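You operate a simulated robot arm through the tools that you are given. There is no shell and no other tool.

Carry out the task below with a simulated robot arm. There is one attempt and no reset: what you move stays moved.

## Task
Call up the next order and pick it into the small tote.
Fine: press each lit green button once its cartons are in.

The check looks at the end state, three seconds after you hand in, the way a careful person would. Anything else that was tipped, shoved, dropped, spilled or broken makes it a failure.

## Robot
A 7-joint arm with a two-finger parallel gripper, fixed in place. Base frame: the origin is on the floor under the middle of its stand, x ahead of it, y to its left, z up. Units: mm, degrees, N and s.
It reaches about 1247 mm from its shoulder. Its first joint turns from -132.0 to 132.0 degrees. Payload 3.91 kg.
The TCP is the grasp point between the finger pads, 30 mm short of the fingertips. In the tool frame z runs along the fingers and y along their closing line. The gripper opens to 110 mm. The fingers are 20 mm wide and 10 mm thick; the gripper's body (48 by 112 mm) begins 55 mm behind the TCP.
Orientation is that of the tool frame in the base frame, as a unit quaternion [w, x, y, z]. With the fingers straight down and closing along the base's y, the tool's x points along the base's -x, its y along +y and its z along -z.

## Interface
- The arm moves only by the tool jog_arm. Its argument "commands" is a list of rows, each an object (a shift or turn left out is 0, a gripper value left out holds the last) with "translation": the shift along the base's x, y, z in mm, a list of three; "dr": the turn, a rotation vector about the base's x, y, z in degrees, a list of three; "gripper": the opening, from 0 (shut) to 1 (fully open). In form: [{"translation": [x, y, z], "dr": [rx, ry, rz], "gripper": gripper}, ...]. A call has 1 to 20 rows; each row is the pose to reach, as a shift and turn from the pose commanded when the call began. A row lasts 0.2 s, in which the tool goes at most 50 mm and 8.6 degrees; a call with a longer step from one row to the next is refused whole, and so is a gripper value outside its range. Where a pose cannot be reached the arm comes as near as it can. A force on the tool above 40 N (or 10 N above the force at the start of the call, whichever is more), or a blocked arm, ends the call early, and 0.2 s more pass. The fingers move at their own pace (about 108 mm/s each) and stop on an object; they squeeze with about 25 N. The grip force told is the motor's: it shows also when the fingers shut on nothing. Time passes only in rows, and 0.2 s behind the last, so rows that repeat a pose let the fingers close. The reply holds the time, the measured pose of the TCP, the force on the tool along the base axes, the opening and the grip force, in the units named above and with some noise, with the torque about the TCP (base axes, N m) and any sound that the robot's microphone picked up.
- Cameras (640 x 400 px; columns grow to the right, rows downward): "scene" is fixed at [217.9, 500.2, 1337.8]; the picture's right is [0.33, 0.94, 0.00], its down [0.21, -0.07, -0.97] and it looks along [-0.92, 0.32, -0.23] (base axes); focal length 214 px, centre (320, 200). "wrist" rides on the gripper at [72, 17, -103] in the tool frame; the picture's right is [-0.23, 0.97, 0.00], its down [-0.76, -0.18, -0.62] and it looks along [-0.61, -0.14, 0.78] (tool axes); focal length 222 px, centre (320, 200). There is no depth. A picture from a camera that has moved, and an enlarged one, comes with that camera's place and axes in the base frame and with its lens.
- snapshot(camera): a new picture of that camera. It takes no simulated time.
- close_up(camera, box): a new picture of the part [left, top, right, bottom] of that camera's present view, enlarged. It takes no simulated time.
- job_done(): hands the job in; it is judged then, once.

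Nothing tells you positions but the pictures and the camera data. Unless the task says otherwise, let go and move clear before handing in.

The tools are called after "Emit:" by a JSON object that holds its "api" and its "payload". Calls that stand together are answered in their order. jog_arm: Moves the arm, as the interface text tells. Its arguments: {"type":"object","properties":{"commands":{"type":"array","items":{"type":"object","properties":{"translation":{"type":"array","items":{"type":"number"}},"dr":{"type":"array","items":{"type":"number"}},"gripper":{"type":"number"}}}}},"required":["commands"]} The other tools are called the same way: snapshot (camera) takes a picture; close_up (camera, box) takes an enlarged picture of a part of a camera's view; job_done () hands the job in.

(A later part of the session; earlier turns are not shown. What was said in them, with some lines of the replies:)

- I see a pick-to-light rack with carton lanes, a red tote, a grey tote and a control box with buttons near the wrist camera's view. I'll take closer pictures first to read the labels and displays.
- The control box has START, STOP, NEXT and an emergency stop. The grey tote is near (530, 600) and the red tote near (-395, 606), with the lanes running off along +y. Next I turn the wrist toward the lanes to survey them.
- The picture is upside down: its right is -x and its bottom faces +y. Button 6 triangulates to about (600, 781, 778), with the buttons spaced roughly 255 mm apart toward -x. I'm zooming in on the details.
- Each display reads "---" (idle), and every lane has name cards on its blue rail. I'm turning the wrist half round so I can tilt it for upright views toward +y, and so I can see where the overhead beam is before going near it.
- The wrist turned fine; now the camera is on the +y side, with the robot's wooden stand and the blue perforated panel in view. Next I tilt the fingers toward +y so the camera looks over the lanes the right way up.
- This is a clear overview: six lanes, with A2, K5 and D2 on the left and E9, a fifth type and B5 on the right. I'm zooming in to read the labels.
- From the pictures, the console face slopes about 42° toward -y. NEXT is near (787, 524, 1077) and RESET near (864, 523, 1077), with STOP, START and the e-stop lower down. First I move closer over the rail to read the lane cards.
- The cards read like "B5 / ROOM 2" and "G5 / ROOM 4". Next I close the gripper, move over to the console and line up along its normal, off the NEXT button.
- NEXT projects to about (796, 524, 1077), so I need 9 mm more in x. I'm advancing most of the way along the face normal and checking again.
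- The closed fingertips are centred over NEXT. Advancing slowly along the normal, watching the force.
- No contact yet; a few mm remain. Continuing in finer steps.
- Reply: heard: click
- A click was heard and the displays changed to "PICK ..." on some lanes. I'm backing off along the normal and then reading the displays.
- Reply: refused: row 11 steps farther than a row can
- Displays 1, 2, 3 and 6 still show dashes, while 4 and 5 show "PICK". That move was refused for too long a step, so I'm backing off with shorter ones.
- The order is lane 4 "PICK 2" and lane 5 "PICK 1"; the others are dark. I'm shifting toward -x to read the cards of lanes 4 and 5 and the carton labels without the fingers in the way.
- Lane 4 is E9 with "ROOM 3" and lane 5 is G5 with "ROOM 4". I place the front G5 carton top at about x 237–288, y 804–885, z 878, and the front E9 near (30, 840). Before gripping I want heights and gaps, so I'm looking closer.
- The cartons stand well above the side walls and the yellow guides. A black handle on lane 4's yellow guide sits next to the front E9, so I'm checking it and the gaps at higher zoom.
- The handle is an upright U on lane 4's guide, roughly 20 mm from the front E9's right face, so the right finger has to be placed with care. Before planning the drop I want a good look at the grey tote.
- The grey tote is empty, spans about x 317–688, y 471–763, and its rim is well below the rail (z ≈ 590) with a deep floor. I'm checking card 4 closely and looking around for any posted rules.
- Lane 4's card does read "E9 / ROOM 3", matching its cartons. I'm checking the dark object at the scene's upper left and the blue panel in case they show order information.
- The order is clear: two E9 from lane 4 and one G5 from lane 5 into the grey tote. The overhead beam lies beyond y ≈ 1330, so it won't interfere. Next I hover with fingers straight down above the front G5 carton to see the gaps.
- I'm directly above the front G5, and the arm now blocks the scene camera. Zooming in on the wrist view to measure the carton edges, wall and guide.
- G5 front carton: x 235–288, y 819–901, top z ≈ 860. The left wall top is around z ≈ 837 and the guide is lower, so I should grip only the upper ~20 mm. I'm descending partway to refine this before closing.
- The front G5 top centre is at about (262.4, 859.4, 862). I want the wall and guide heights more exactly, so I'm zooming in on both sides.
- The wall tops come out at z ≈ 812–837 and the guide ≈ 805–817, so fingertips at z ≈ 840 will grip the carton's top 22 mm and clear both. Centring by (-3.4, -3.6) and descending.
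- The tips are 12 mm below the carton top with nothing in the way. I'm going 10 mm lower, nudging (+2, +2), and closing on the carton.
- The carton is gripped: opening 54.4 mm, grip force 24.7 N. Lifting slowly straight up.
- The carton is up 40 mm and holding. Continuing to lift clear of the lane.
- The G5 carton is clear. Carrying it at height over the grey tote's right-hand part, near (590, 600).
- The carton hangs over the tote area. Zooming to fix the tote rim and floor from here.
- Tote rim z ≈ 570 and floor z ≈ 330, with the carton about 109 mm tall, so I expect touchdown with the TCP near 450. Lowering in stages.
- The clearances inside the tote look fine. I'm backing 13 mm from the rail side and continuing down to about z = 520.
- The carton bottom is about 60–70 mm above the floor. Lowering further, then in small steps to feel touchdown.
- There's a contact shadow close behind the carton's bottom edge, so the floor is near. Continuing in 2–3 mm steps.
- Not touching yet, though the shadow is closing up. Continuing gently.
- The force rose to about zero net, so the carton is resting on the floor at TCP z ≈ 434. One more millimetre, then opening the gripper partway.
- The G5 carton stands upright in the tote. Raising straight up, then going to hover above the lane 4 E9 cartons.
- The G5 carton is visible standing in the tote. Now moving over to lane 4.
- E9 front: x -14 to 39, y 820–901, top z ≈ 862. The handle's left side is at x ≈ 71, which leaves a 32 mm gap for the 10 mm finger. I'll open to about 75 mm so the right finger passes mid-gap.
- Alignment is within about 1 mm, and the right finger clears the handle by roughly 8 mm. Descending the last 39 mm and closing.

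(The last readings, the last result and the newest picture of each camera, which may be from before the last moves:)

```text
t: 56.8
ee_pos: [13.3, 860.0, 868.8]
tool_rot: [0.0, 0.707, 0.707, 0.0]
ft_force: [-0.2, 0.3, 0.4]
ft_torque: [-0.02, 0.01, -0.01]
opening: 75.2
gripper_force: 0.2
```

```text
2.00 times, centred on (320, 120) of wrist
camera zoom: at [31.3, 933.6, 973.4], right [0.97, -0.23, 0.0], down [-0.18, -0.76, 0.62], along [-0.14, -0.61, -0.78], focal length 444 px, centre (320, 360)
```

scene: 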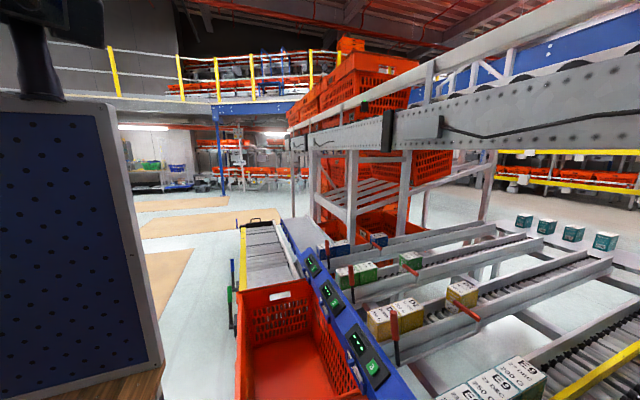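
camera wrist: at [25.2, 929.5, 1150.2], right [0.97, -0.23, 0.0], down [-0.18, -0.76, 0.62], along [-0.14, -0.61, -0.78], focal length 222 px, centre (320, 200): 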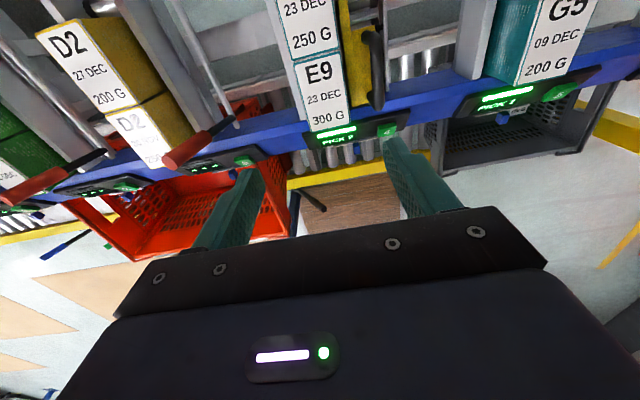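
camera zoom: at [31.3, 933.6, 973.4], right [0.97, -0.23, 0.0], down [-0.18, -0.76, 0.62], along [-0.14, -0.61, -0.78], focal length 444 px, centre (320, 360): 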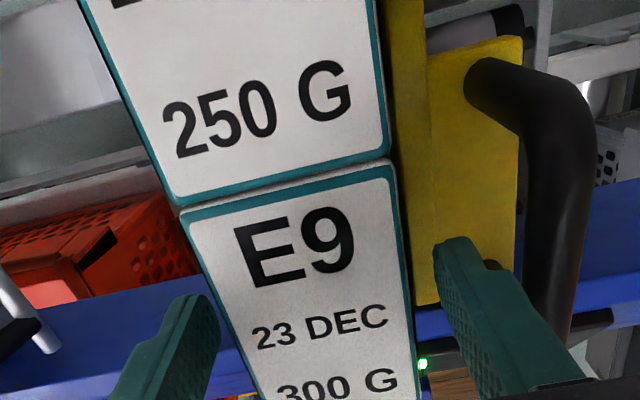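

The finger is between the carton and the handle with no contact force. Closing the grip.

Emit:
{"api": "jog_arm", "payload": {"commands": [{"gripper": 0.3}, {"gripper": 0.3}, {"gripper": 0.3}]}}

Emit:
{"api": "close_up", "payload": {"camera": "wrist", "box": [160, 20, 480, 220]}}

```text
t: 57.6
ee_pos: [14.1, 860.8, 869.5]
tool_rot: [0.0, 0.707, 0.707, 0.0]
ft_force: [0.3, 0.1, -0.3]
ft_torque: [0.06, 0.07, 0.01]
opening: 54.6
gripper_force: 25.1
```

```text
2.00 times, centred on (320, 120) of wrist
camera zoom: at [31.2, 933.6, 973.4], right [0.97, -0.23, 0.0], down [-0.18, -0.76, 0.62], along [-0.14, -0.61, -0.78], focal length 444 px, centre (320, 360)
```

zoom: 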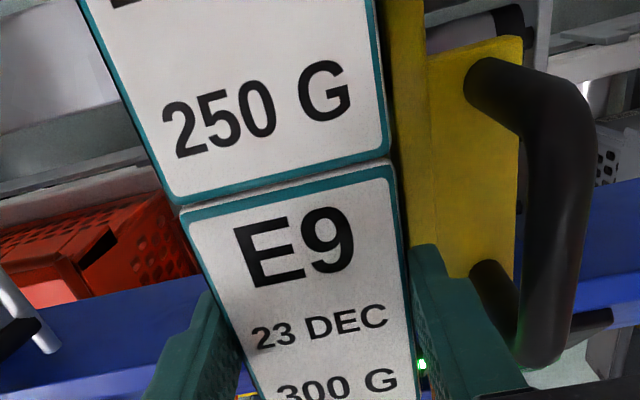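

Gripped at 54.6 mm. Lifting slowly straight up.

Emit:
{"api": "jog_arm", "payload": {"commands": [{"translation": [0, 0, 5]}, {"translation": [0, 0, 10]}, {"translation": [0, 0, 16]}, {"translation": [0, 0, 24]}, {"translation": [0, 0, 34]}, {"translation": [0, 0, 46]}, {"translation": [0, 0, 58]}, {"translation": [0, 0, 72]}, {"translation": [0, 0, 88]}, {"translation": [0, 0, 106]}, {"translation": [0, 0, 126]}, {"translation": [0, 0, 150]}, {"translation": [0, 0, 180]}, {"translation": [0, 0, 180]}]}}

Emit:
{"api": "snapshot", "payload": {"camera": "wrist"}}

```text
t: 60.6
ee_pos: [12.3, 861.0, 1048.8]
tool_rot: [0.0, 0.707, 0.707, 0.001]
ft_force: [0.1, 0.2, -2.2]
ft_torque: [-0.01, -0.04, 0.02]
opening: 54.7
gripper_force: 25.0
```

```text
taken
camera wrist: at [31.4, 934.3, 1151.9], right [0.97, -0.23, 0.0], down [-0.18, -0.76, 0.62], along [-0.14, -0.61, -0.78], focal length 222 px, centre (320, 200)
```

wrist: 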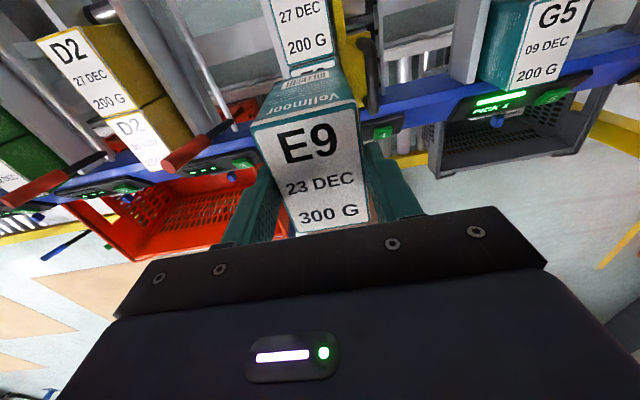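

The E9 300 G is lifted and the rest have rolled forward as a flow lane should. Carrying it to the tote at x ≈ 488.

Emit:
{"api": "jog_arm", "payload": {"commands": [{"translation": [38, -21, 0]}, {"translation": [78, -43, 0]}, {"translation": [118, -65, 0]}, {"translation": [158, -87, 0]}, {"translation": [198, -109, 0]}, {"translation": [238, -131, 0]}, {"translation": [278, -153, 0]}, {"translation": [318, -175, 0]}, {"translation": [358, -197, 0]}, {"translation": [398, -219, 0]}, {"translation": [438, -241, 0]}, {"translation": [475, -261, 0]}, {"translation": [475, -261, 0]}, {"translation": [475, -261, 0]}]}}

Emit:
{"api": "snapshot", "payload": {"camera": "wrist"}}

```text
t: 63.6
ee_pos: [487.1, 600.2, 1046.6]
tool_rot: [0.0, 0.707, 0.707, 0.0]
ft_force: [-0.3, 0.2, -2.1]
ft_torque: [-0.01, 0.02, 0.04]
opening: 54.4
gripper_force: 25.3
```

```text
taken
camera wrist: at [504.8, 673.2, 1150.4], right [0.97, -0.23, 0.0], down [-0.18, -0.76, 0.62], along [-0.14, -0.61, -0.78], focal length 222 px, centre (320, 200)
```

wrist: 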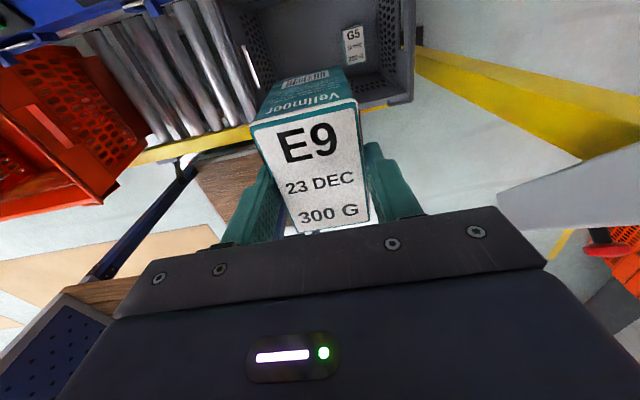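

The tote is below and the G5 sits to the right at x ≈ 585. Lowering the E9 in stages.

Emit:
{"api": "jog_arm", "payload": {"commands": [{"translation": [0, 0, -40]}, {"translation": [0, 0, -85]}, {"translation": [0, 0, -130]}, {"translation": [0, 0, -175]}, {"translation": [0, 0, -220]}, {"translation": [0, 0, -265]}, {"translation": [0, 0, -310]}, {"translation": [0, 0, -355]}, {"translation": [0, 0, -400]}, {"translation": [0, 0, -445]}, {"translation": [0, 0, -480]}, {"translation": [0, 0, -505]}, {"translation": [0, 0, -505]}]}}

Emit:
{"api": "snapshot", "payload": {"camera": "wrist"}}

```text
t: 66.4
ee_pos: [488.8, 599.0, 545.2]
tool_rot: [0.0, 0.707, 0.707, 0.0]
ft_force: [0.1, -0.1, -2.9]
ft_torque: [0.02, 0.0, 0.02]
opening: 54.7
gripper_force: 25.0
```

```text
taken
camera wrist: at [505.5, 671.4, 648.1], right [0.97, -0.23, 0.0], down [-0.18, -0.76, 0.62], along [-0.14, -0.61, -0.78], focal length 222 px, centre (320, 200)
```

wrist: 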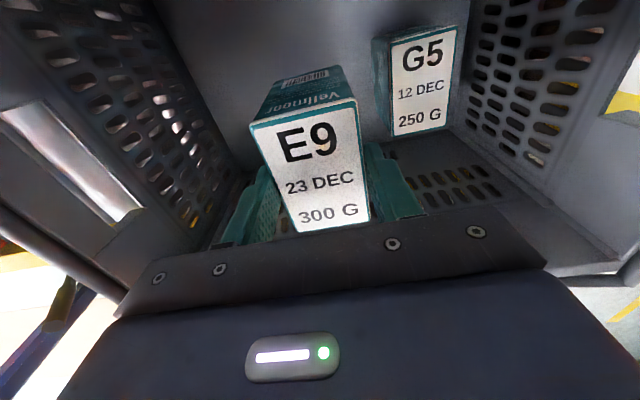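

There's good separation from the G5. Lowering to just above the floor, then in fine steps.

Emit:
{"api": "jog_arm", "payload": {"commands": [{"translation": [0, 0, -20]}, {"translation": [0, 0, -45]}, {"translation": [0, 0, -70]}, {"translation": [0, 0, -88]}, {"translation": [0, 0, -98]}, {"translation": [0, 0, -102]}, {"translation": [0, 0, -104]}, {"translation": [0, 0, -104]}]}}

```text
t: 68.2
ee_pos: [490.6, 599.7, 440.4]
tool_rot: [0.0, 0.707, 0.708, 0.0]
ft_force: [-0.1, -0.1, -2.3]
ft_torque: [0.01, 0.03, -0.02]
opening: 54.6
gripper_force: 25.2
```

Emit:
{"api": "jog_arm", "payload": {"commands": [{"translation": [0, 0, -2]}, {"translation": [0, 0, -4]}, {"translation": [0, 0, -6]}, {"translation": [0, 0, -7]}]}}

Emit:
{"api": "close_up", "payload": {"camera": "wrist", "box": [160, 20, 480, 220]}}

```text
t: 69.2
ee_pos: [489.2, 600.5, 434.0]
tool_rot: [-0.001, 0.707, 0.707, 0.001]
ft_force: [-0.5, -0.5, 3.1]
ft_torque: [-0.26, 0.03, 0.0]
opening: 54.5
gripper_force: 24.9
```

```text
2.00 times, centred on (320, 120) of wrist
camera zoom: at [506.8, 673.5, 537.3], right [0.97, -0.23, 0.0], down [-0.18, -0.76, 0.62], along [-0.14, -0.61, -0.78], focal length 444 px, centre (320, 360)
```

zoom: 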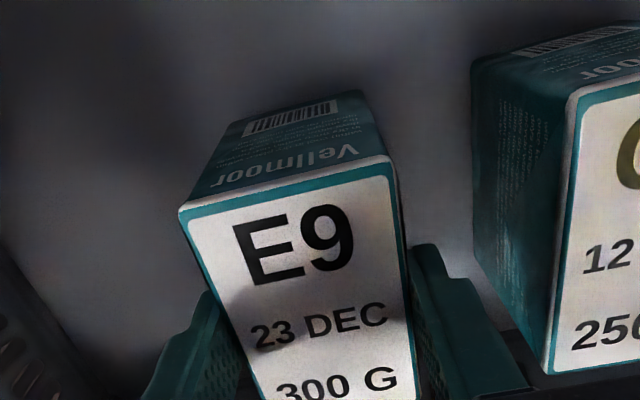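

Touchdown, with +3 N up. Opening partway to 0.65, which keeps clear of the G5, and then lifting out.

Emit:
{"api": "jog_arm", "payload": {"commands": [{"gripper": 0.65}, {"gripper": 0.65}, {"gripper": 0.65}]}}

Emit:
{"api": "close_up", "payload": {"camera": "wrist", "box": [160, 20, 480, 220]}}

```text
t: 70.0
ee_pos: [489.4, 600.8, 432.7]
tool_rot: [0.0, 0.707, 0.707, 0.0]
ft_force: [-0.5, 0.1, -1.0]
ft_torque: [-0.01, -0.02, -0.04]
opening: 71.6
gripper_force: 0.0
```

```text
2.00 times, centred on (320, 120) of wrist
camera zoom: at [506.7, 673.4, 536.9], right [0.97, -0.23, 0.0], down [-0.18, -0.76, 0.62], along [-0.14, -0.61, -0.78], focal length 444 px, centre (320, 360)
```

zoom: 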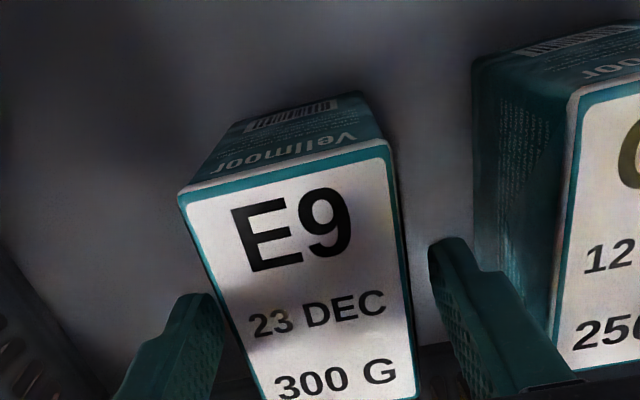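

The first E9 is set down upright. Raising straight up.

Emit:
{"api": "jog_arm", "payload": {"commands": [{"translation": [0, 0, 15]}, {"translation": [0, 0, 40]}, {"translation": [0, 0, 80]}, {"translation": [0, 0, 125]}, {"translation": [0, 0, 170]}, {"translation": [0, 0, 215]}, {"translation": [0, 0, 260]}, {"translation": [0, 0, 305]}, {"translation": [0, 0, 350]}, {"translation": [0, 0, 395]}, {"translation": [0, 0, 440]}, {"translation": [0, 0, 485]}, {"translation": [0, 0, 530]}, {"translation": [0, 0, 575]}, {"translation": [0, 0, 615]}, {"translation": [0, 0, 615]}]}}

Emit:
{"api": "snapshot", "payload": {"camera": "wrist"}}

```text
t: 73.4
ee_pos: [489.4, 601.5, 1047.1]
tool_rot: [0.0, 0.708, 0.707, 0.001]
ft_force: [-0.1, -0.9, -0.2]
ft_torque: [-0.02, 0.03, 0.02]
opening: 71.7
gripper_force: 0.0
```

```text
taken
camera wrist: at [506.9, 676.0, 1151.6], right [0.97, -0.23, 0.0], down [-0.18, -0.76, 0.62], along [-0.14, -0.61, -0.78], focal length 222 px, centre (320, 200)
```

wrist: 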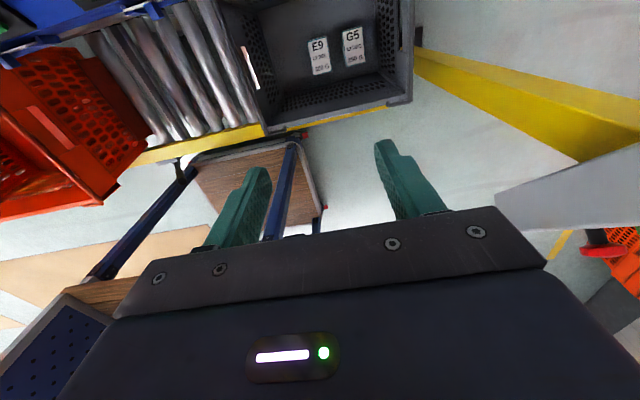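

Both cartons stand in the tote. Going back to lane 4 for the second E9.

Emit:
{"api": "jog_arm", "payload": {"commands": [{"translation": [-39, 21, 0]}, {"translation": [-79, 43, 0]}, {"translation": [-119, 64, 0]}, {"translation": [-159, 86, 0]}, {"translation": [-199, 107, 0]}, {"translation": [-239, 129, 0]}, {"translation": [-279, 150, 0]}, {"translation": [-319, 172, 0]}, {"translation": [-359, 193, 0]}, {"translation": [-399, 215, 0]}, {"translation": [-439, 236, 0]}, {"translation": [-476, 258, 0]}, {"translation": [-476, 258, 0]}, {"translation": [-476, 258, 0]}]}}

Emit:
{"api": "snapshot", "payload": {"camera": "wrist"}}

Emit:
{"api": "close_up", "payload": {"camera": "wrist", "box": [220, 0, 460, 150]}}

```text
t: 76.4
ee_pos: [14.4, 853.1, 1044.9]
tool_rot: [0.0, 0.707, 0.707, 0.0]
ft_force: [-0.2, -0.2, -0.3]
ft_torque: [0.01, 0.0, -0.05]
opening: 71.5
gripper_force: 0.1
```

```text
taken
camera wrist: at [30.6, 925.8, 1149.4], right [0.97, -0.23, 0.0], down [-0.18, -0.76, 0.62], along [-0.14, -0.61, -0.78], focal length 222 px, centre (320, 200)
```

wrist: 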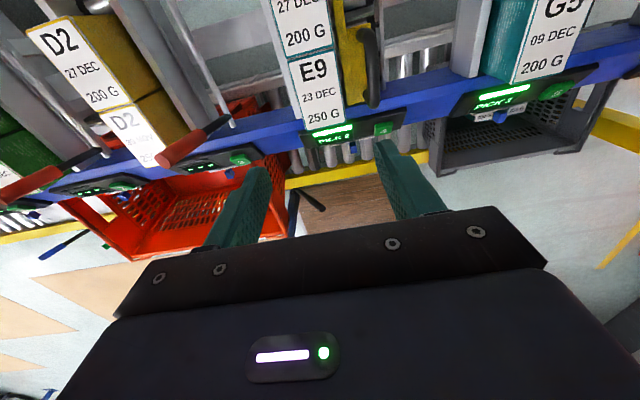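

```text
2.67 times, centred on (340, 75) of wrist
camera zoom: at [30.6, 925.8, 1149.4], right [0.97, -0.23, 0.0], down [-0.18, -0.76, 0.62], along [-0.14, -0.61, -0.78], focal length 592 px, centre (267, 533)
```

zoom: 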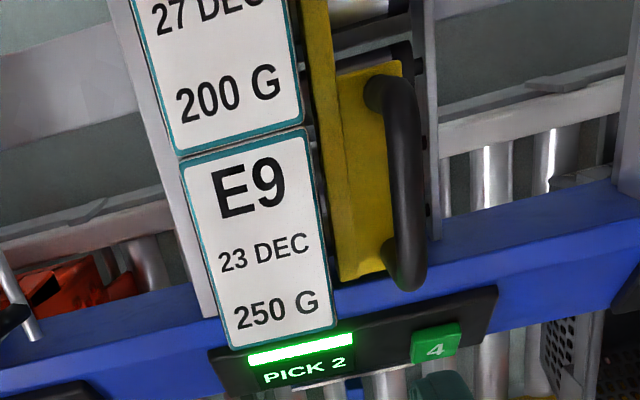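

The E9 250 G has rolled to the same front spot, centred at (13.5, 859.8). Descending with the same opening.

Emit:
{"api": "jog_arm", "payload": {"commands": [{"translation": [0, 3, -30], "gripper": 0.68}, {"translation": [0, 6, -65]}, {"translation": [0, 6, -100]}, {"translation": [0, 6, -125]}, {"translation": [0, 6, -137]}, {"translation": [0, 6, -137]}]}}

Emit:
{"api": "close_up", "payload": {"camera": "wrist", "box": [160, 0, 480, 200]}}

```text
t: 77.8
ee_pos: [12.1, 864.6, 909.4]
tool_rot: [0.0, 0.707, 0.707, 0.0]
ft_force: [0.7, -0.1, 0.1]
ft_torque: [0.02, -0.01, 0.0]
opening: 74.8
gripper_force: 0.0
```

```text
2.00 times, centred on (320, 100) of wrist
camera zoom: at [30.1, 936.6, 1013.6], right [0.97, -0.23, 0.0], down [-0.18, -0.76, 0.62], along [-0.14, -0.61, -0.78], focal length 444 px, centre (320, 400)
```

zoom: 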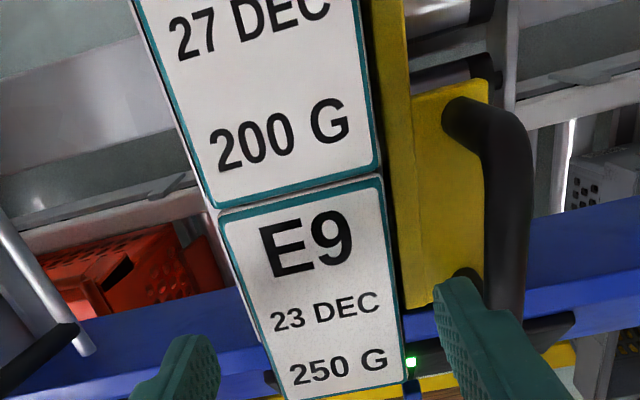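

Centring by (+0.5, -4) and descending the last 40 mm, then closing.

Emit:
{"api": "jog_arm", "payload": {"commands": [{"translation": [0.5, -4, -12]}, {"translation": [0.5, -4, -24]}, {"translation": [0.5, -4, -34]}, {"translation": [0.5, -4, -40]}, {"translation": [0.5, -4, -40]}, {"translation": [0.5, -4, -40], "gripper": 0.3}, {"translation": [0.5, -4, -40], "gripper": 0.3}, {"translation": [0.5, -4, -40], "gripper": 0.3}]}}

Emit:
{"api": "close_up", "payload": {"camera": "wrist", "box": [160, 20, 480, 220]}}

```text
t: 79.6
ee_pos: [12.1, 860.2, 870.5]
tool_rot: [0.0, 0.707, 0.707, 0.0]
ft_force: [-0.6, 0.7, -0.5]
ft_torque: [0.17, 0.03, -0.02]
opening: 54.5
gripper_force: 25.2
```

```text
2.00 times, centred on (320, 120) of wrist
camera zoom: at [30.2, 932.9, 974.3], right [0.97, -0.23, 0.0], down [-0.18, -0.76, 0.62], along [-0.14, -0.61, -0.78], focal length 444 px, centre (320, 360)
```

zoom: 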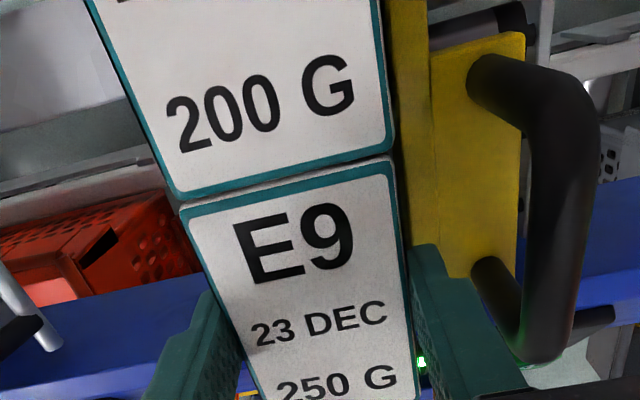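

Gripped at 54.5 mm. Lifting the second E9 slowly.

Emit:
{"api": "jog_arm", "payload": {"commands": [{"translation": [0, 0, 5]}, {"translation": [0, 0, 10]}, {"translation": [0, 0, 16]}, {"translation": [0, 0, 24]}, {"translation": [0, 0, 34]}, {"translation": [0, 0, 46]}, {"translation": [0, 0, 58]}, {"translation": [0, 0, 72]}, {"translation": [0, 0, 88]}, {"translation": [0, 0, 106]}, {"translation": [0, 0, 126]}, {"translation": [0, 0, 150]}, {"translation": [0, 0, 180]}, {"translation": [0, 0, 180]}]}}

Emit:
{"api": "snapshot", "payload": {"camera": "wrist"}}

```text
t: 82.6
ee_pos: [14.1, 858.8, 1051.9]
tool_rot: [0.001, 0.707, 0.707, 0.0]
ft_force: [0.9, 0.5, -2.1]
ft_torque: [0.01, 0.0, -0.03]
opening: 54.7
gripper_force: 25.1
```

```text
taken
camera wrist: at [31.5, 932.9, 1154.5], right [0.97, -0.23, 0.0], down [-0.18, -0.76, 0.62], along [-0.14, -0.61, -0.78], focal length 222 px, centre (320, 200)
```

wrist: 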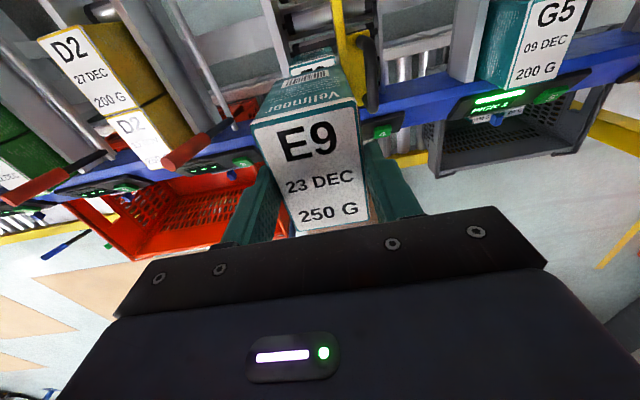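

The second E9 is up. Carrying it to the tote's left part, x ≈ 402.

Emit:
{"api": "jog_arm", "payload": {"commands": [{"translation": [35, -23, 0]}, {"translation": [70, -47, 0]}, {"translation": [106, -71, 0]}, {"translation": [141, -94, 0]}, {"translation": [176, -118, 0]}, {"translation": [212, -141, 0]}, {"translation": [247, -165, 0]}, {"translation": [282, -188, 0]}, {"translation": [318, -212, 0]}, {"translation": [353, -236, 0]}, {"translation": [388, -259, 0]}, {"translation": [388, -259, 0]}, {"translation": [388, -259, 0]}]}}

Emit:
{"api": "snapshot", "payload": {"camera": "wrist"}}

```text
t: 85.4
ee_pos: [402.2, 600.4, 1052.0]
tool_rot: [-0.001, 0.707, 0.708, 0.0]
ft_force: [0.7, 0.1, -3.2]
ft_torque: [-0.02, 0.0, -0.02]
opening: 54.6
gripper_force: 25.4
```

```text
taken
camera wrist: at [419.9, 673.7, 1154.3], right [0.97, -0.23, 0.0], down [-0.18, -0.76, 0.62], along [-0.14, -0.61, -0.78], focal length 222 px, centre (320, 200)
```

wrist: 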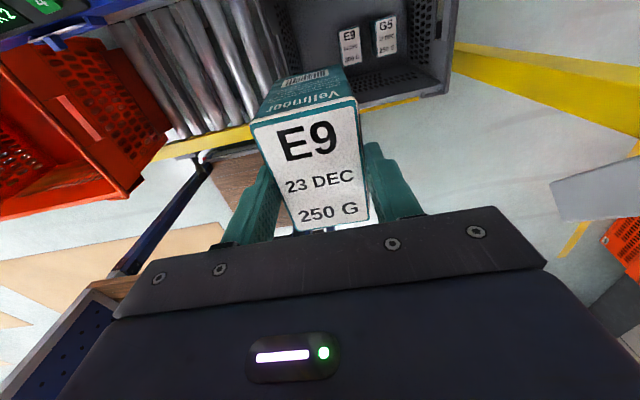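

Lowering toward the tote, with a stop above the rim to check the left wall.

Emit:
{"api": "jog_arm", "payload": {"commands": [{"translation": [0, 0, -40]}, {"translation": [0, 0, -85]}, {"translation": [0, 0, -130]}, {"translation": [0, 0, -175]}, {"translation": [0, 0, -220]}, {"translation": [0, 0, -265]}, {"translation": [0, 0, -310]}, {"translation": [0, 0, -345]}, {"translation": [0, 0, -345]}]}}

Emit:
{"api": "snapshot", "payload": {"camera": "wrist"}}

```text
t: 87.4
ee_pos: [404.9, 605.1, 705.6]
tool_rot: [0.0, 0.707, 0.707, 0.0]
ft_force: [0.3, 0.3, -3.1]
ft_torque: [-0.04, 0.03, -0.01]
opening: 54.6
gripper_force: 24.9
```

```text
taken
camera wrist: at [421.1, 677.9, 810.5], right [0.97, -0.23, 0.0], down [-0.18, -0.76, 0.62], along [-0.14, -0.61, -0.78], focal length 222 px, centre (320, 200)
```

wrist: 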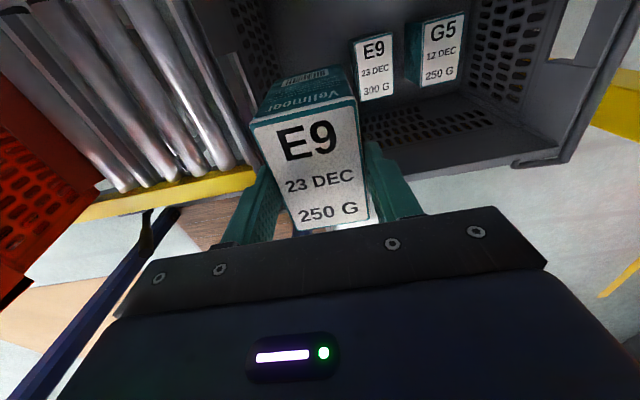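

Emit:
{"api": "close_up", "payload": {"camera": "wrist", "box": [160, 0, 480, 200]}}

```text
2.00 times, centred on (320, 100) of wrist
camera zoom: at [421.1, 677.9, 810.5], right [0.97, -0.23, 0.0], down [-0.18, -0.76, 0.62], along [-0.14, -0.61, -0.78], focal length 444 px, centre (320, 400)
```

zoom: 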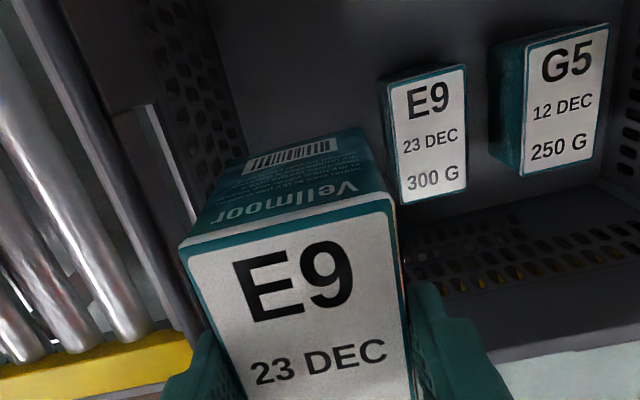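

The left wall is clear by nearly 30 mm and the first E9 is well to the right. Continuing down.

Emit:
{"api": "jog_arm", "payload": {"commands": [{"translation": [-2, -4, -40]}, {"translation": [-2, -4, -85]}, {"translation": [-2, -4, -130]}, {"translation": [-2, -4, -170]}, {"translation": [-2, -4, -205]}, {"translation": [-2, -4, -230]}, {"translation": [-2, -4, -248]}, {"translation": [-2, -4, -258]}, {"translation": [-2, -4, -263]}, {"translation": [-2, -4, -263]}]}}

Emit:
{"api": "close_up", "payload": {"camera": "wrist", "box": [160, 0, 480, 200]}}

```text
t: 89.6
ee_pos: [399.0, 597.0, 444.3]
tool_rot: [0.0, 0.707, 0.707, 0.0]
ft_force: [-0.2, 0.2, -2.3]
ft_torque: [-0.01, 0.01, 0.01]
opening: 54.6
gripper_force: 24.7
```

```text
2.00 times, centred on (320, 100) of wrist
camera zoom: at [417.2, 670.2, 547.0], right [0.97, -0.23, 0.0], down [-0.18, -0.76, 0.62], along [-0.14, -0.61, -0.78], focal length 444 px, centre (320, 400)
```

zoom: 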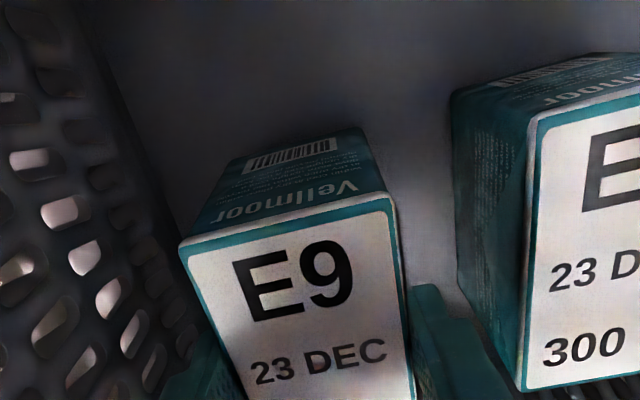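

About 10 mm remain. Fine steps to touchdown.

Emit:
{"api": "jog_arm", "payload": {"commands": [{"translation": [0, 0, -2]}, {"translation": [0, 0, -4]}, {"translation": [0, 0, -6]}, {"translation": [0, 0, -8]}, {"translation": [0, 0, -9]}]}}

```text
t: 90.8
ee_pos: [398.9, 596.0, 434.3]
tool_rot: [0.0, 0.707, 0.707, 0.0]
ft_force: [0.0, -1.2, 2.5]
ft_torque: [-0.24, 0.02, -0.03]
opening: 54.4
gripper_force: 25.0
```

Touchdown at +2.5 N. Opening partway.

Emit:
{"api": "jog_arm", "payload": {"commands": [{"gripper": 0.62}, {"gripper": 0.62}, {"gripper": 0.62}]}}

Emit:
{"api": "close_up", "payload": {"camera": "wrist", "box": [160, 0, 480, 200]}}

```text
t: 91.6
ee_pos: [399.0, 595.7, 434.8]
tool_rot: [0.0, 0.707, 0.707, 0.0]
ft_force: [-0.2, -0.4, -0.2]
ft_torque: [-0.04, 0.0, 0.0]
opening: 68.0
gripper_force: 0.0
```

```text
2.00 times, centred on (320, 100) of wrist
camera zoom: at [416.4, 669.6, 538.0], right [0.97, -0.23, 0.0], down [-0.18, -0.76, 0.62], along [-0.14, -0.61, -0.78], focal length 444 px, centre (320, 400)
```

zoom: 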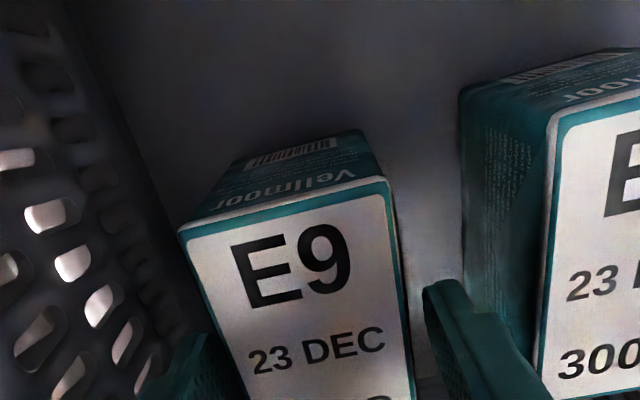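

The second E9 is set down and released. Raising straight up out of the tote.

Emit:
{"api": "jog_arm", "payload": {"commands": [{"translation": [0, 0, 15]}, {"translation": [0, 0, 40]}, {"translation": [0, 0, 80]}, {"translation": [0, 0, 125]}, {"translation": [0, 0, 170]}, {"translation": [0, 0, 215]}, {"translation": [0, 0, 260]}, {"translation": [0, 0, 305]}, {"translation": [0, 0, 350]}, {"translation": [0, 0, 395]}, {"translation": [0, 0, 440]}, {"translation": [0, 0, 485]}, {"translation": [0, 0, 530]}, {"translation": [0, 0, 575]}, {"translation": [0, 0, 615]}, {"translation": [0, 0, 615]}]}}

Emit:
{"api": "snapshot", "payload": {"camera": "wrist"}}

```text
t: 95.0
ee_pos: [401.9, 593.8, 1048.3]
tool_rot: [0.0, 0.707, 0.707, 0.0]
ft_force: [0.1, 0.7, 0.2]
ft_torque: [0.01, -0.02, 0.0]
opening: 67.8
gripper_force: 0.0
```

```text
taken
camera wrist: at [419.5, 667.7, 1152.4], right [0.97, -0.23, 0.0], down [-0.18, -0.76, 0.62], along [-0.14, -0.61, -0.78], focal length 222 px, centre (320, 200)
```

wrist: 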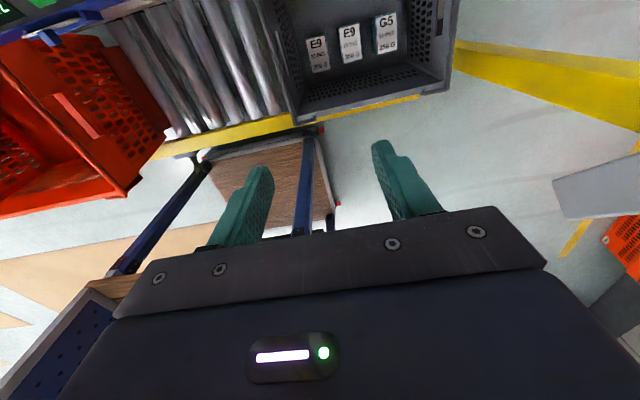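

All three cartons stand in the tote. The button 5 face triangulates to (347, 768, 800), button 4 to (99, 768, 800), on a panel tilted about 30° toward -y. I'm closing the fingers, tilting 30° and lining up on button 5.

Emit:
{"api": "jog_arm", "payload": {"commands": [{"translation": [-9, 20, -25], "dr": [5, 0, 0], "gripper": 0}, {"translation": [-18, 40, -51], "dr": [10, 0, 0]}, {"translation": [-27, 60, -77], "dr": [15, 0, 0]}, {"translation": [-36, 80, -103], "dr": [20, 0, 0]}, {"translation": [-45, 100, -128], "dr": [25, 0, 0]}, {"translation": [-55, 119, -153], "dr": [30, 0, 0]}, {"translation": [-55, 119, -153], "dr": [30, 0, 0]}, {"translation": [-55, 119, -153], "dr": [30, 0, 0]}]}}

Emit:
{"api": "snapshot", "payload": {"camera": "wrist"}}

Emit:
{"api": "close_up", "payload": {"camera": "wrist", "box": [240, 60, 400, 180]}}

```text
t: 96.8
ee_pos: [344.7, 715.2, 901.1]
tool_rot: [-0.183, 0.683, 0.683, 0.183]
ft_force: [0.0, -0.2, -0.2]
ft_torque: [0.0, -0.01, 0.03]
opening: 0.0
gripper_force: 25.1
```

```text
taken
camera wrist: at [362.4, 727.4, 1025.6], right [0.97, -0.2, -0.11], down [-0.18, -0.97, 0.16], along [-0.14, -0.13, -0.98], focal length 222 px, centre (320, 200)
```

wrist: 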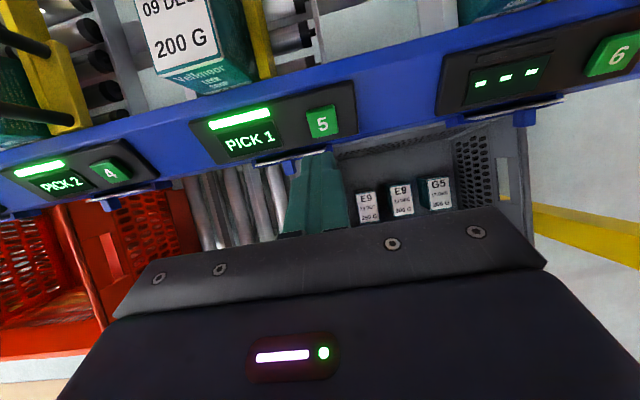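

```text
3.33 times, centred on (320, 120) of wrist
camera zoom: at [362.4, 727.4, 1025.6], right [0.97, -0.2, -0.11], down [-0.18, -0.97, 0.16], along [-0.14, -0.13, -0.98], focal length 740 px, centre (320, 467)
```

zoom: 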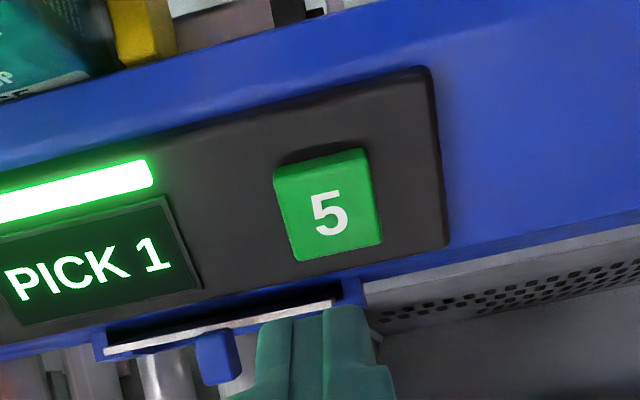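

Button 5 is almost exactly on the tool axis; I need 3 mm more in x and 2 mm less in y. Advancing along the tilted axis, stopping short of contact.

Emit:
{"api": "jog_arm", "payload": {"commands": [{"translation": [3, 5, -12]}, {"translation": [3, 13, -26]}, {"translation": [3, 21, -40]}, {"translation": [3, 28, -52]}, {"translation": [3, 33, -60.6]}, {"translation": [3, 33, -60.6]}]}}

Emit:
{"api": "close_up", "payload": {"camera": "wrist", "box": [240, 60, 400, 180]}}

```text
t: 98.2
ee_pos: [346.2, 748.6, 834.5]
tool_rot: [-0.183, 0.683, 0.683, 0.183]
ft_force: [-0.6, -0.8, -0.4]
ft_torque: [-0.02, 0.03, 0.02]
opening: 0.1
gripper_force: 25.4
```

```text
3.33 times, centred on (320, 120) of wrist
camera zoom: at [364.6, 761.5, 961.3], right [0.97, -0.2, -0.11], down [-0.18, -0.97, 0.16], along [-0.14, -0.13, -0.98], focal length 740 px, centre (320, 467)
```

zoom: 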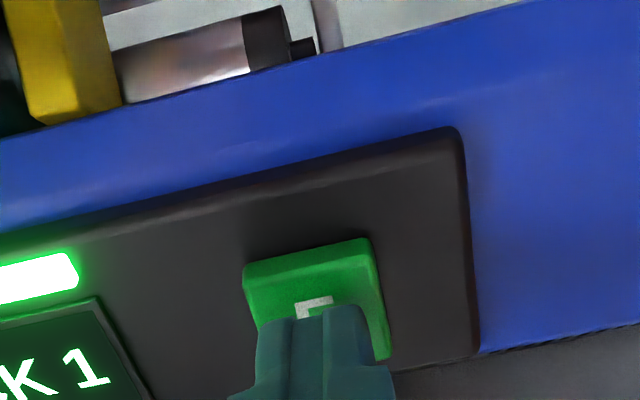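

The fingertips sit over button 5, about a centimetre off. Continuing in small steps until the click.

Emit:
{"api": "jog_arm", "payload": {"commands": [{"translation": [0, 1, -1.7]}, {"translation": [0, 2, -3.5]}, {"translation": [0, 3, -5.2]}, {"translation": [0, 4, -6.9]}, {"translation": [0, 4.7, -8.2]}, {"translation": [0, 5.4, -9.4]}]}}

Emit:
{"api": "close_up", "payload": {"camera": "wrist", "box": [240, 60, 400, 180]}}

```text
t: 99.6
ee_pos: [348.0, 753.7, 826.7]
tool_rot: [-0.183, 0.682, 0.683, 0.183]
ft_force: [-0.2, -0.1, 0.1]
ft_torque: [0.01, 0.04, 0.0]
opening: 0.0
gripper_force: 25.0
```

```text
3.33 times, centred on (320, 120) of wrist
camera zoom: at [365.3, 766.2, 952.8], right [0.97, -0.2, -0.11], down [-0.18, -0.97, 0.16], along [-0.14, -0.13, -0.98], focal length 740 px, centre (320, 467)
```

zoom: 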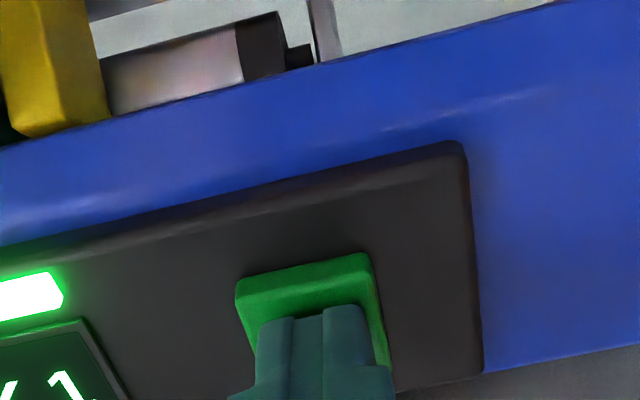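

Nearly there; a little further in 1 mm steps.

Emit:
{"api": "jog_arm", "payload": {"commands": [{"translation": [0, 0.7, -1.2]}, {"translation": [0, 1.3, -2.3]}, {"translation": [0, 2, -3.5]}, {"translation": [0, 2.6, -4.5]}, {"translation": [0, 3.2, -5.6]}, {"translation": [0, 3.8, -6.6]}]}}

Emit:
{"api": "close_up", "payload": {"camera": "wrist", "box": [180, 60, 400, 200]}}

```text
t: 101.0
ee_pos: [348.1, 757.2, 821.5]
tool_rot: [-0.184, 0.682, 0.683, 0.183]
ft_force: [-0.1, -5.1, 17.1]
ft_torque: [0.29, 0.03, 0.02]
opening: 0.0
gripper_force: 24.8
heard: click
```

```text
2.86 times, centred on (290, 130) of wrist
camera zoom: at [365.1, 769.6, 947.5], right [0.97, -0.2, -0.11], down [-0.18, -0.97, 0.16], along [-0.14, -0.13, -0.98], focal length 635 px, centre (406, 400)
```

zoom: 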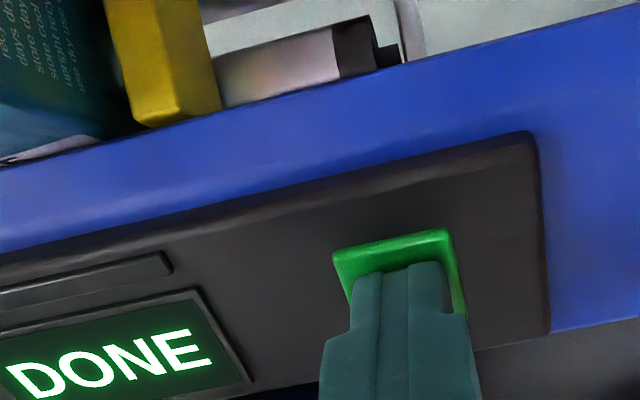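

Click heard and lane 5 shows "DONE". Backing off along the axis, then sliding over to button 4.

Emit:
{"api": "jog_arm", "payload": {"commands": [{"translation": [0, -7, 12]}, {"translation": [0, -20, 35]}, {"translation": [0, -40, 69]}, {"translation": [-42, -40, 69]}, {"translation": [-84, -40, 69]}, {"translation": [-126, -40, 69]}, {"translation": [-168, -40, 69]}, {"translation": [-210, -40, 69]}, {"translation": [-249, -40, 69]}, {"translation": [-249, -40, 69]}, {"translation": [-249, -40, 69]}]}}

Emit:
{"api": "snapshot", "payload": {"camera": "wrist"}}

Emit:
{"api": "close_up", "payload": {"camera": "wrist", "box": [240, 60, 400, 180]}}

```text
t: 103.4
ee_pos: [100.6, 720.8, 888.4]
tool_rot: [-0.183, 0.683, 0.683, 0.183]
ft_force: [0.5, -0.9, -0.9]
ft_torque: [-0.02, 0.0, 0.02]
opening: 0.0
gripper_force: 24.7
```

```text
taken
camera wrist: at [118.2, 732.8, 1013.8], right [0.97, -0.2, -0.11], down [-0.18, -0.97, 0.16], along [-0.14, -0.13, -0.98], focal length 222 px, centre (320, 200)
```

wrist: 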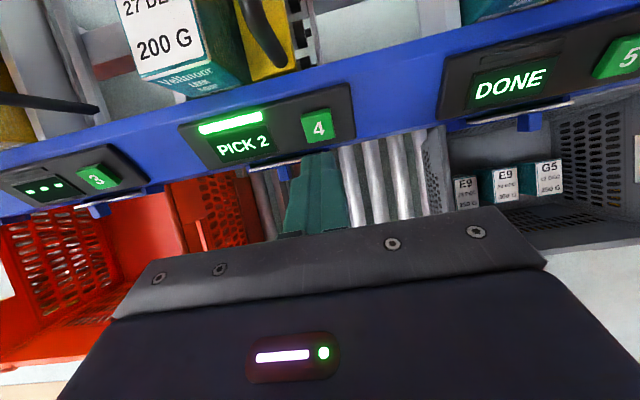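

```text
3.33 times, centred on (320, 120) of wrist
camera zoom: at [118.2, 732.8, 1013.8], right [0.97, -0.2, -0.11], down [-0.18, -0.97, 0.16], along [-0.14, -0.13, -0.98], focal length 740 px, centre (320, 467)
```

zoom: 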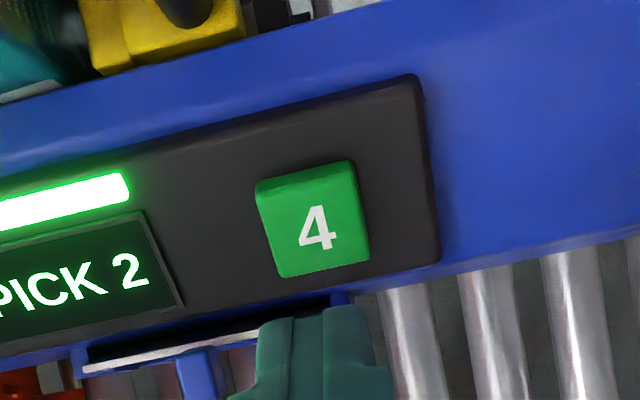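

Button 4 is well aligned; I need (-1.5, -2.5) mm. Advancing to just short of contact.

Emit:
{"api": "jog_arm", "payload": {"commands": [{"translation": [-1.5, 4, -12]}, {"translation": [-1.5, 12, -26]}, {"translation": [-1.5, 20, -40]}, {"translation": [-1.5, 25, -49]}, {"translation": [-1.5, 29, -56]}, {"translation": [-1.5, 29, -56]}]}}

Emit:
{"api": "close_up", "payload": {"camera": "wrist", "box": [240, 60, 400, 180]}}

```text
t: 104.8
ee_pos: [95.8, 749.5, 832.3]
tool_rot: [-0.183, 0.683, 0.682, 0.184]
ft_force: [-0.5, -0.2, -0.5]
ft_torque: [0.02, 0.0, 0.03]
opening: 0.0
gripper_force: 24.4
```

```text
3.33 times, centred on (320, 120) of wrist
camera zoom: at [114.0, 760.3, 958.3], right [0.97, -0.2, -0.11], down [-0.18, -0.97, 0.16], along [-0.14, -0.13, -0.98], focal length 740 px, centre (320, 467)
```

zoom: 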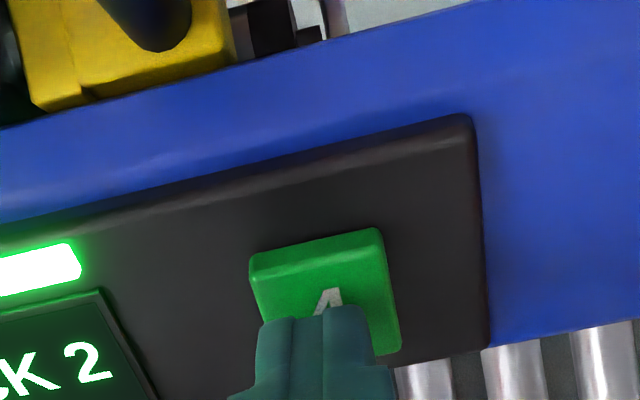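

On target. Continuing in small steps.

Emit:
{"api": "jog_arm", "payload": {"commands": [{"translation": [1, 1, -1.7]}, {"translation": [2, 2, -3.5]}, {"translation": [2, 3, -5.2]}, {"translation": [2, 4, -6.9]}, {"translation": [2, 4.6, -8]}, {"translation": [2, 5.2, -9]}]}}

```text
t: 106.2
ee_pos: [99.8, 751.8, 823.5]
tool_rot: [-0.182, 0.683, 0.683, 0.183]
ft_force: [0.5, -1.0, 1.2]
ft_torque: [0.0, -0.01, -0.05]
opening: 0.0
gripper_force: 24.9
heard: click
```

Click heard. Checking the display before moving on.

Emit:
{"api": "close_up", "payload": {"camera": "wrist", "box": [160, 60, 400, 210]}}

```text
2.67 times, centred on (280, 135) of wrist
camera zoom: at [116.2, 764.0, 949.6], right [0.97, -0.2, -0.11], down [-0.18, -0.97, 0.16], along [-0.14, -0.13, -0.98], focal length 592 px, centre (427, 373)
```

zoom: 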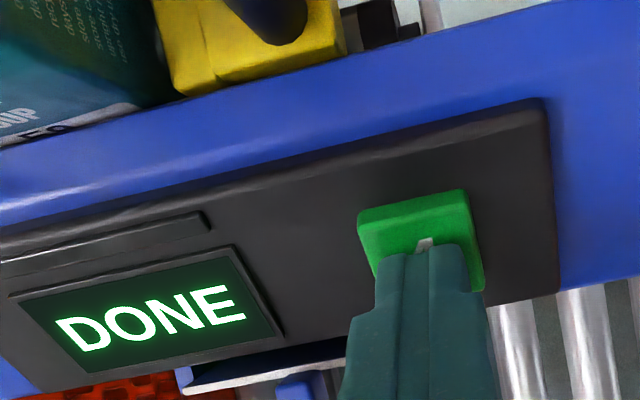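

Lane 4 also shows "DONE". Backing off and rising for a final look at the whole station.

Emit:
{"api": "jog_arm", "payload": {"commands": [{"translation": [0, -7, 12]}, {"translation": [0, -20, 35]}, {"translation": [0, -40, 69]}, {"translation": [30, -75, 85], "dr": [3, 0, 0]}, {"translation": [60, -110, 105], "dr": [6, 0, 0]}, {"translation": [90, -145, 125], "dr": [9, 0, 0]}, {"translation": [120, -175, 150], "dr": [12, 0, 0]}, {"translation": [150, -200, 180], "dr": [15, 0, 0]}, {"translation": [180, -220, 210], "dr": [15, 0, 0]}, {"translation": [210, -240, 240], "dr": [15, 0, 0]}, {"translation": [240, -260, 270], "dr": [15, 0, 0]}, {"translation": [270, -280, 300], "dr": [15, 0, 0], "gripper": 1}, {"translation": [300, -300, 320], "dr": [15, 0, 0]}, {"translation": [300, -300, 320], "dr": [15, 0, 0]}]}}

Emit:
{"api": "snapshot", "payload": {"camera": "wrist"}}

Emit:
{"api": "snapshot", "payload": {"camera": "scene"}}

```text
refused: row 5 steps farther than a row can; nothing moved
```

```text
taken
camera wrist: at [116.2, 764.0, 949.6], right [0.97, -0.2, -0.11], down [-0.18, -0.97, 0.16], along [-0.14, -0.13, -0.98], focal length 222 px, centre (320, 200)
```

wrist: 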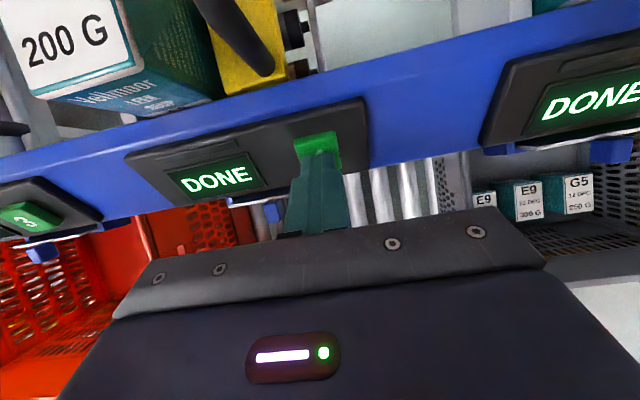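

```text
taken
```

scene: 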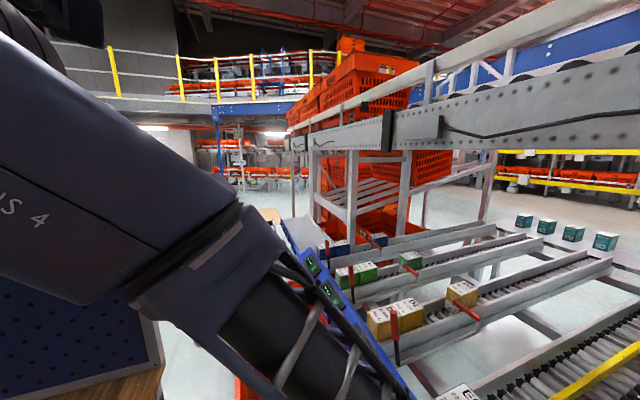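

That row was slightly too long, so nothing moved. Backing off again with smaller steps.

Emit:
{"api": "jog_arm", "payload": {"commands": [{"translation": [0, -7, 12]}, {"translation": [0, -20, 35]}, {"translation": [0, -40, 69]}, {"translation": [25, -68, 85], "dr": [3, 0, 0]}, {"translation": [50, -96, 103], "dr": [6, 0, 0]}, {"translation": [75, -122, 123], "dr": [9, 0, 0]}, {"translation": [100, -146, 146], "dr": [12, 0, 0]}, {"translation": [125, -168, 170], "dr": [15, 0, 0]}, {"translation": [150, -188, 195], "dr": [15, 0, 0]}, {"translation": [175, -208, 220], "dr": [15, 0, 0]}, {"translation": [200, -228, 245], "dr": [15, 0, 0]}, {"translation": [225, -248, 270], "dr": [15, 0, 0], "gripper": 1}, {"translation": [250, -268, 295], "dr": [15, 0, 0]}, {"translation": [275, -288, 320], "dr": [15, 0, 0]}, {"translation": [300, -300, 330], "dr": [15, 0, 0]}, {"translation": [300, -300, 330], "dr": [15, 0, 0]}]}}

Emit:
{"api": "snapshot", "payload": {"camera": "wrist"}}

Emit:
{"api": "snapshot", "payload": {"camera": "scene"}}

```text
t: 109.6
ee_pos: [402.8, 454.1, 1150.6]
tool_rot: [-0.27, 0.653, 0.654, 0.27]
ft_force: [0.7, -0.2, 0.6]
ft_torque: [0.03, 0.0, 0.01]
opening: 110.2
gripper_force: 0.0
```

```text
taken
camera wrist: at [419.9, 432.6, 1275.3], right [0.97, -0.16, -0.16], down [-0.18, -0.98, -0.1], along [-0.14, 0.12, -0.98], focal length 222 px, centre (320, 200)
```

wrist: 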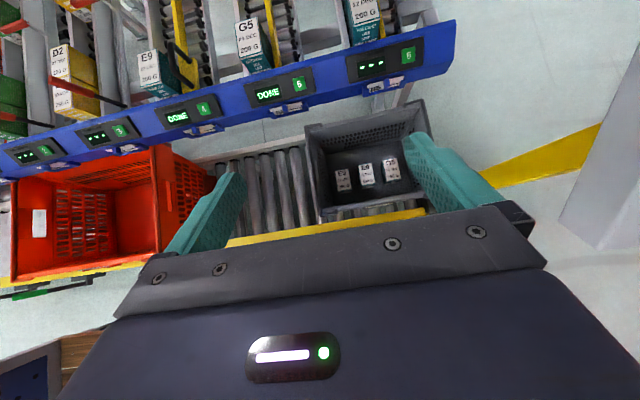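

```text
taken
```

scene: 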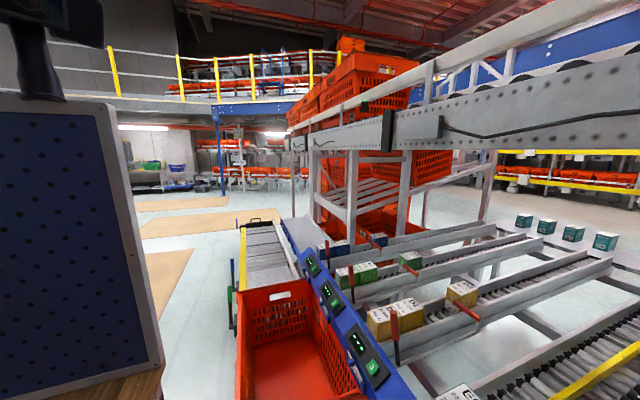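

Emit:
{"api": "close_up", "payload": {"camera": "wrist", "box": [290, 90, 440, 220]}}

Emit:
{"api": "close_up", "payload": {"camera": "wrist", "box": [100, 0, 440, 160]}}

Emit:
{"api": "close_up", "payload": {"camera": "wrist", "box": [0, 20, 240, 180]}}

```text
3.08 times, centred on (365, 155) of wrist
camera zoom: at [419.9, 432.6, 1275.3], right [0.97, -0.16, -0.16], down [-0.18, -0.98, -0.1], along [-0.14, 0.12, -0.98], focal length 684 px, centre (182, 338)
```

zoom: 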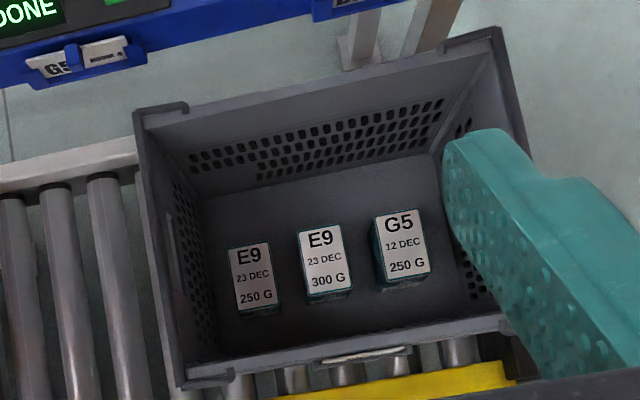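

```text
1.88 times, centred on (270, 80) of wrist
camera zoom: at [419.9, 432.6, 1275.3], right [0.97, -0.16, -0.16], down [-0.18, -0.98, -0.1], along [-0.14, 0.12, -0.98], focal length 418 px, centre (414, 426)
```

zoom: 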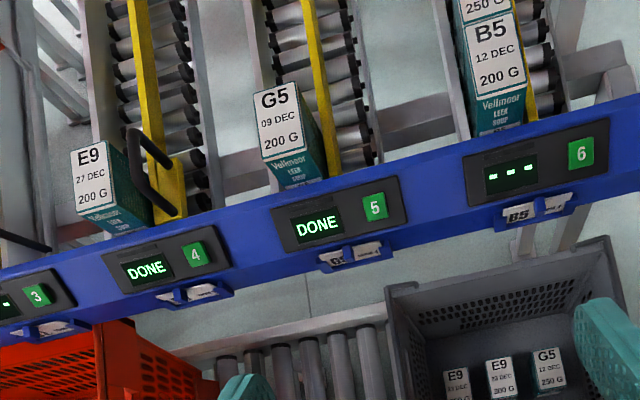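

```text
2.50 times, centred on (120, 100) of wrist
camera zoom: at [419.9, 432.6, 1275.3], right [0.97, -0.16, -0.16], down [-0.18, -0.98, -0.1], along [-0.14, 0.12, -0.98], focal length 555 px, centre (820, 450)
```

zoom: 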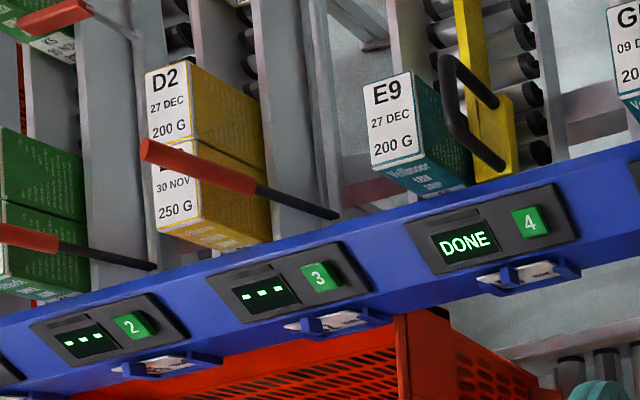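

Two E9 and one G5 stand upright in the grey tote. Displays 4 and 5 read "DONE", the other four are still idle, and the remaining cartons stand untipped at the front of lanes 4 and 5. The gripper is empty, open and clear, so I'm handing in.

Emit:
{"api": "job_done", "payload": {}}

```text
The job is handed in.
```

The order is picked and handed in. I pressed NEXT once, and it called for two E9 cartons from lane 4 and one G5 carton from lane 5. All three now stand upright in the small grey tote.

- **Buttons:** I pressed green buttons 4 and 5 after all three cartons were in. Both displays changed to "DONE", and the other four lanes stayed idle throughout.
- **Which cartons:** I took the front carton each time. That was the 300 G and 250 G E9 (both 23 DEC) and the 250 G G5 (12 DEC). The remaining cartons in lanes 4 and 5 rolled forward on their own and are standing.
- **Dates:** The G5 left in lane 5 is dated 09 DEC, earlier than the one I picked. I saw no rule asking for earliest date first, so I went by lane order.

In the last pictures nothing looked tipped, dropped or knocked. The gripper was open and clear of everything at hand-in.
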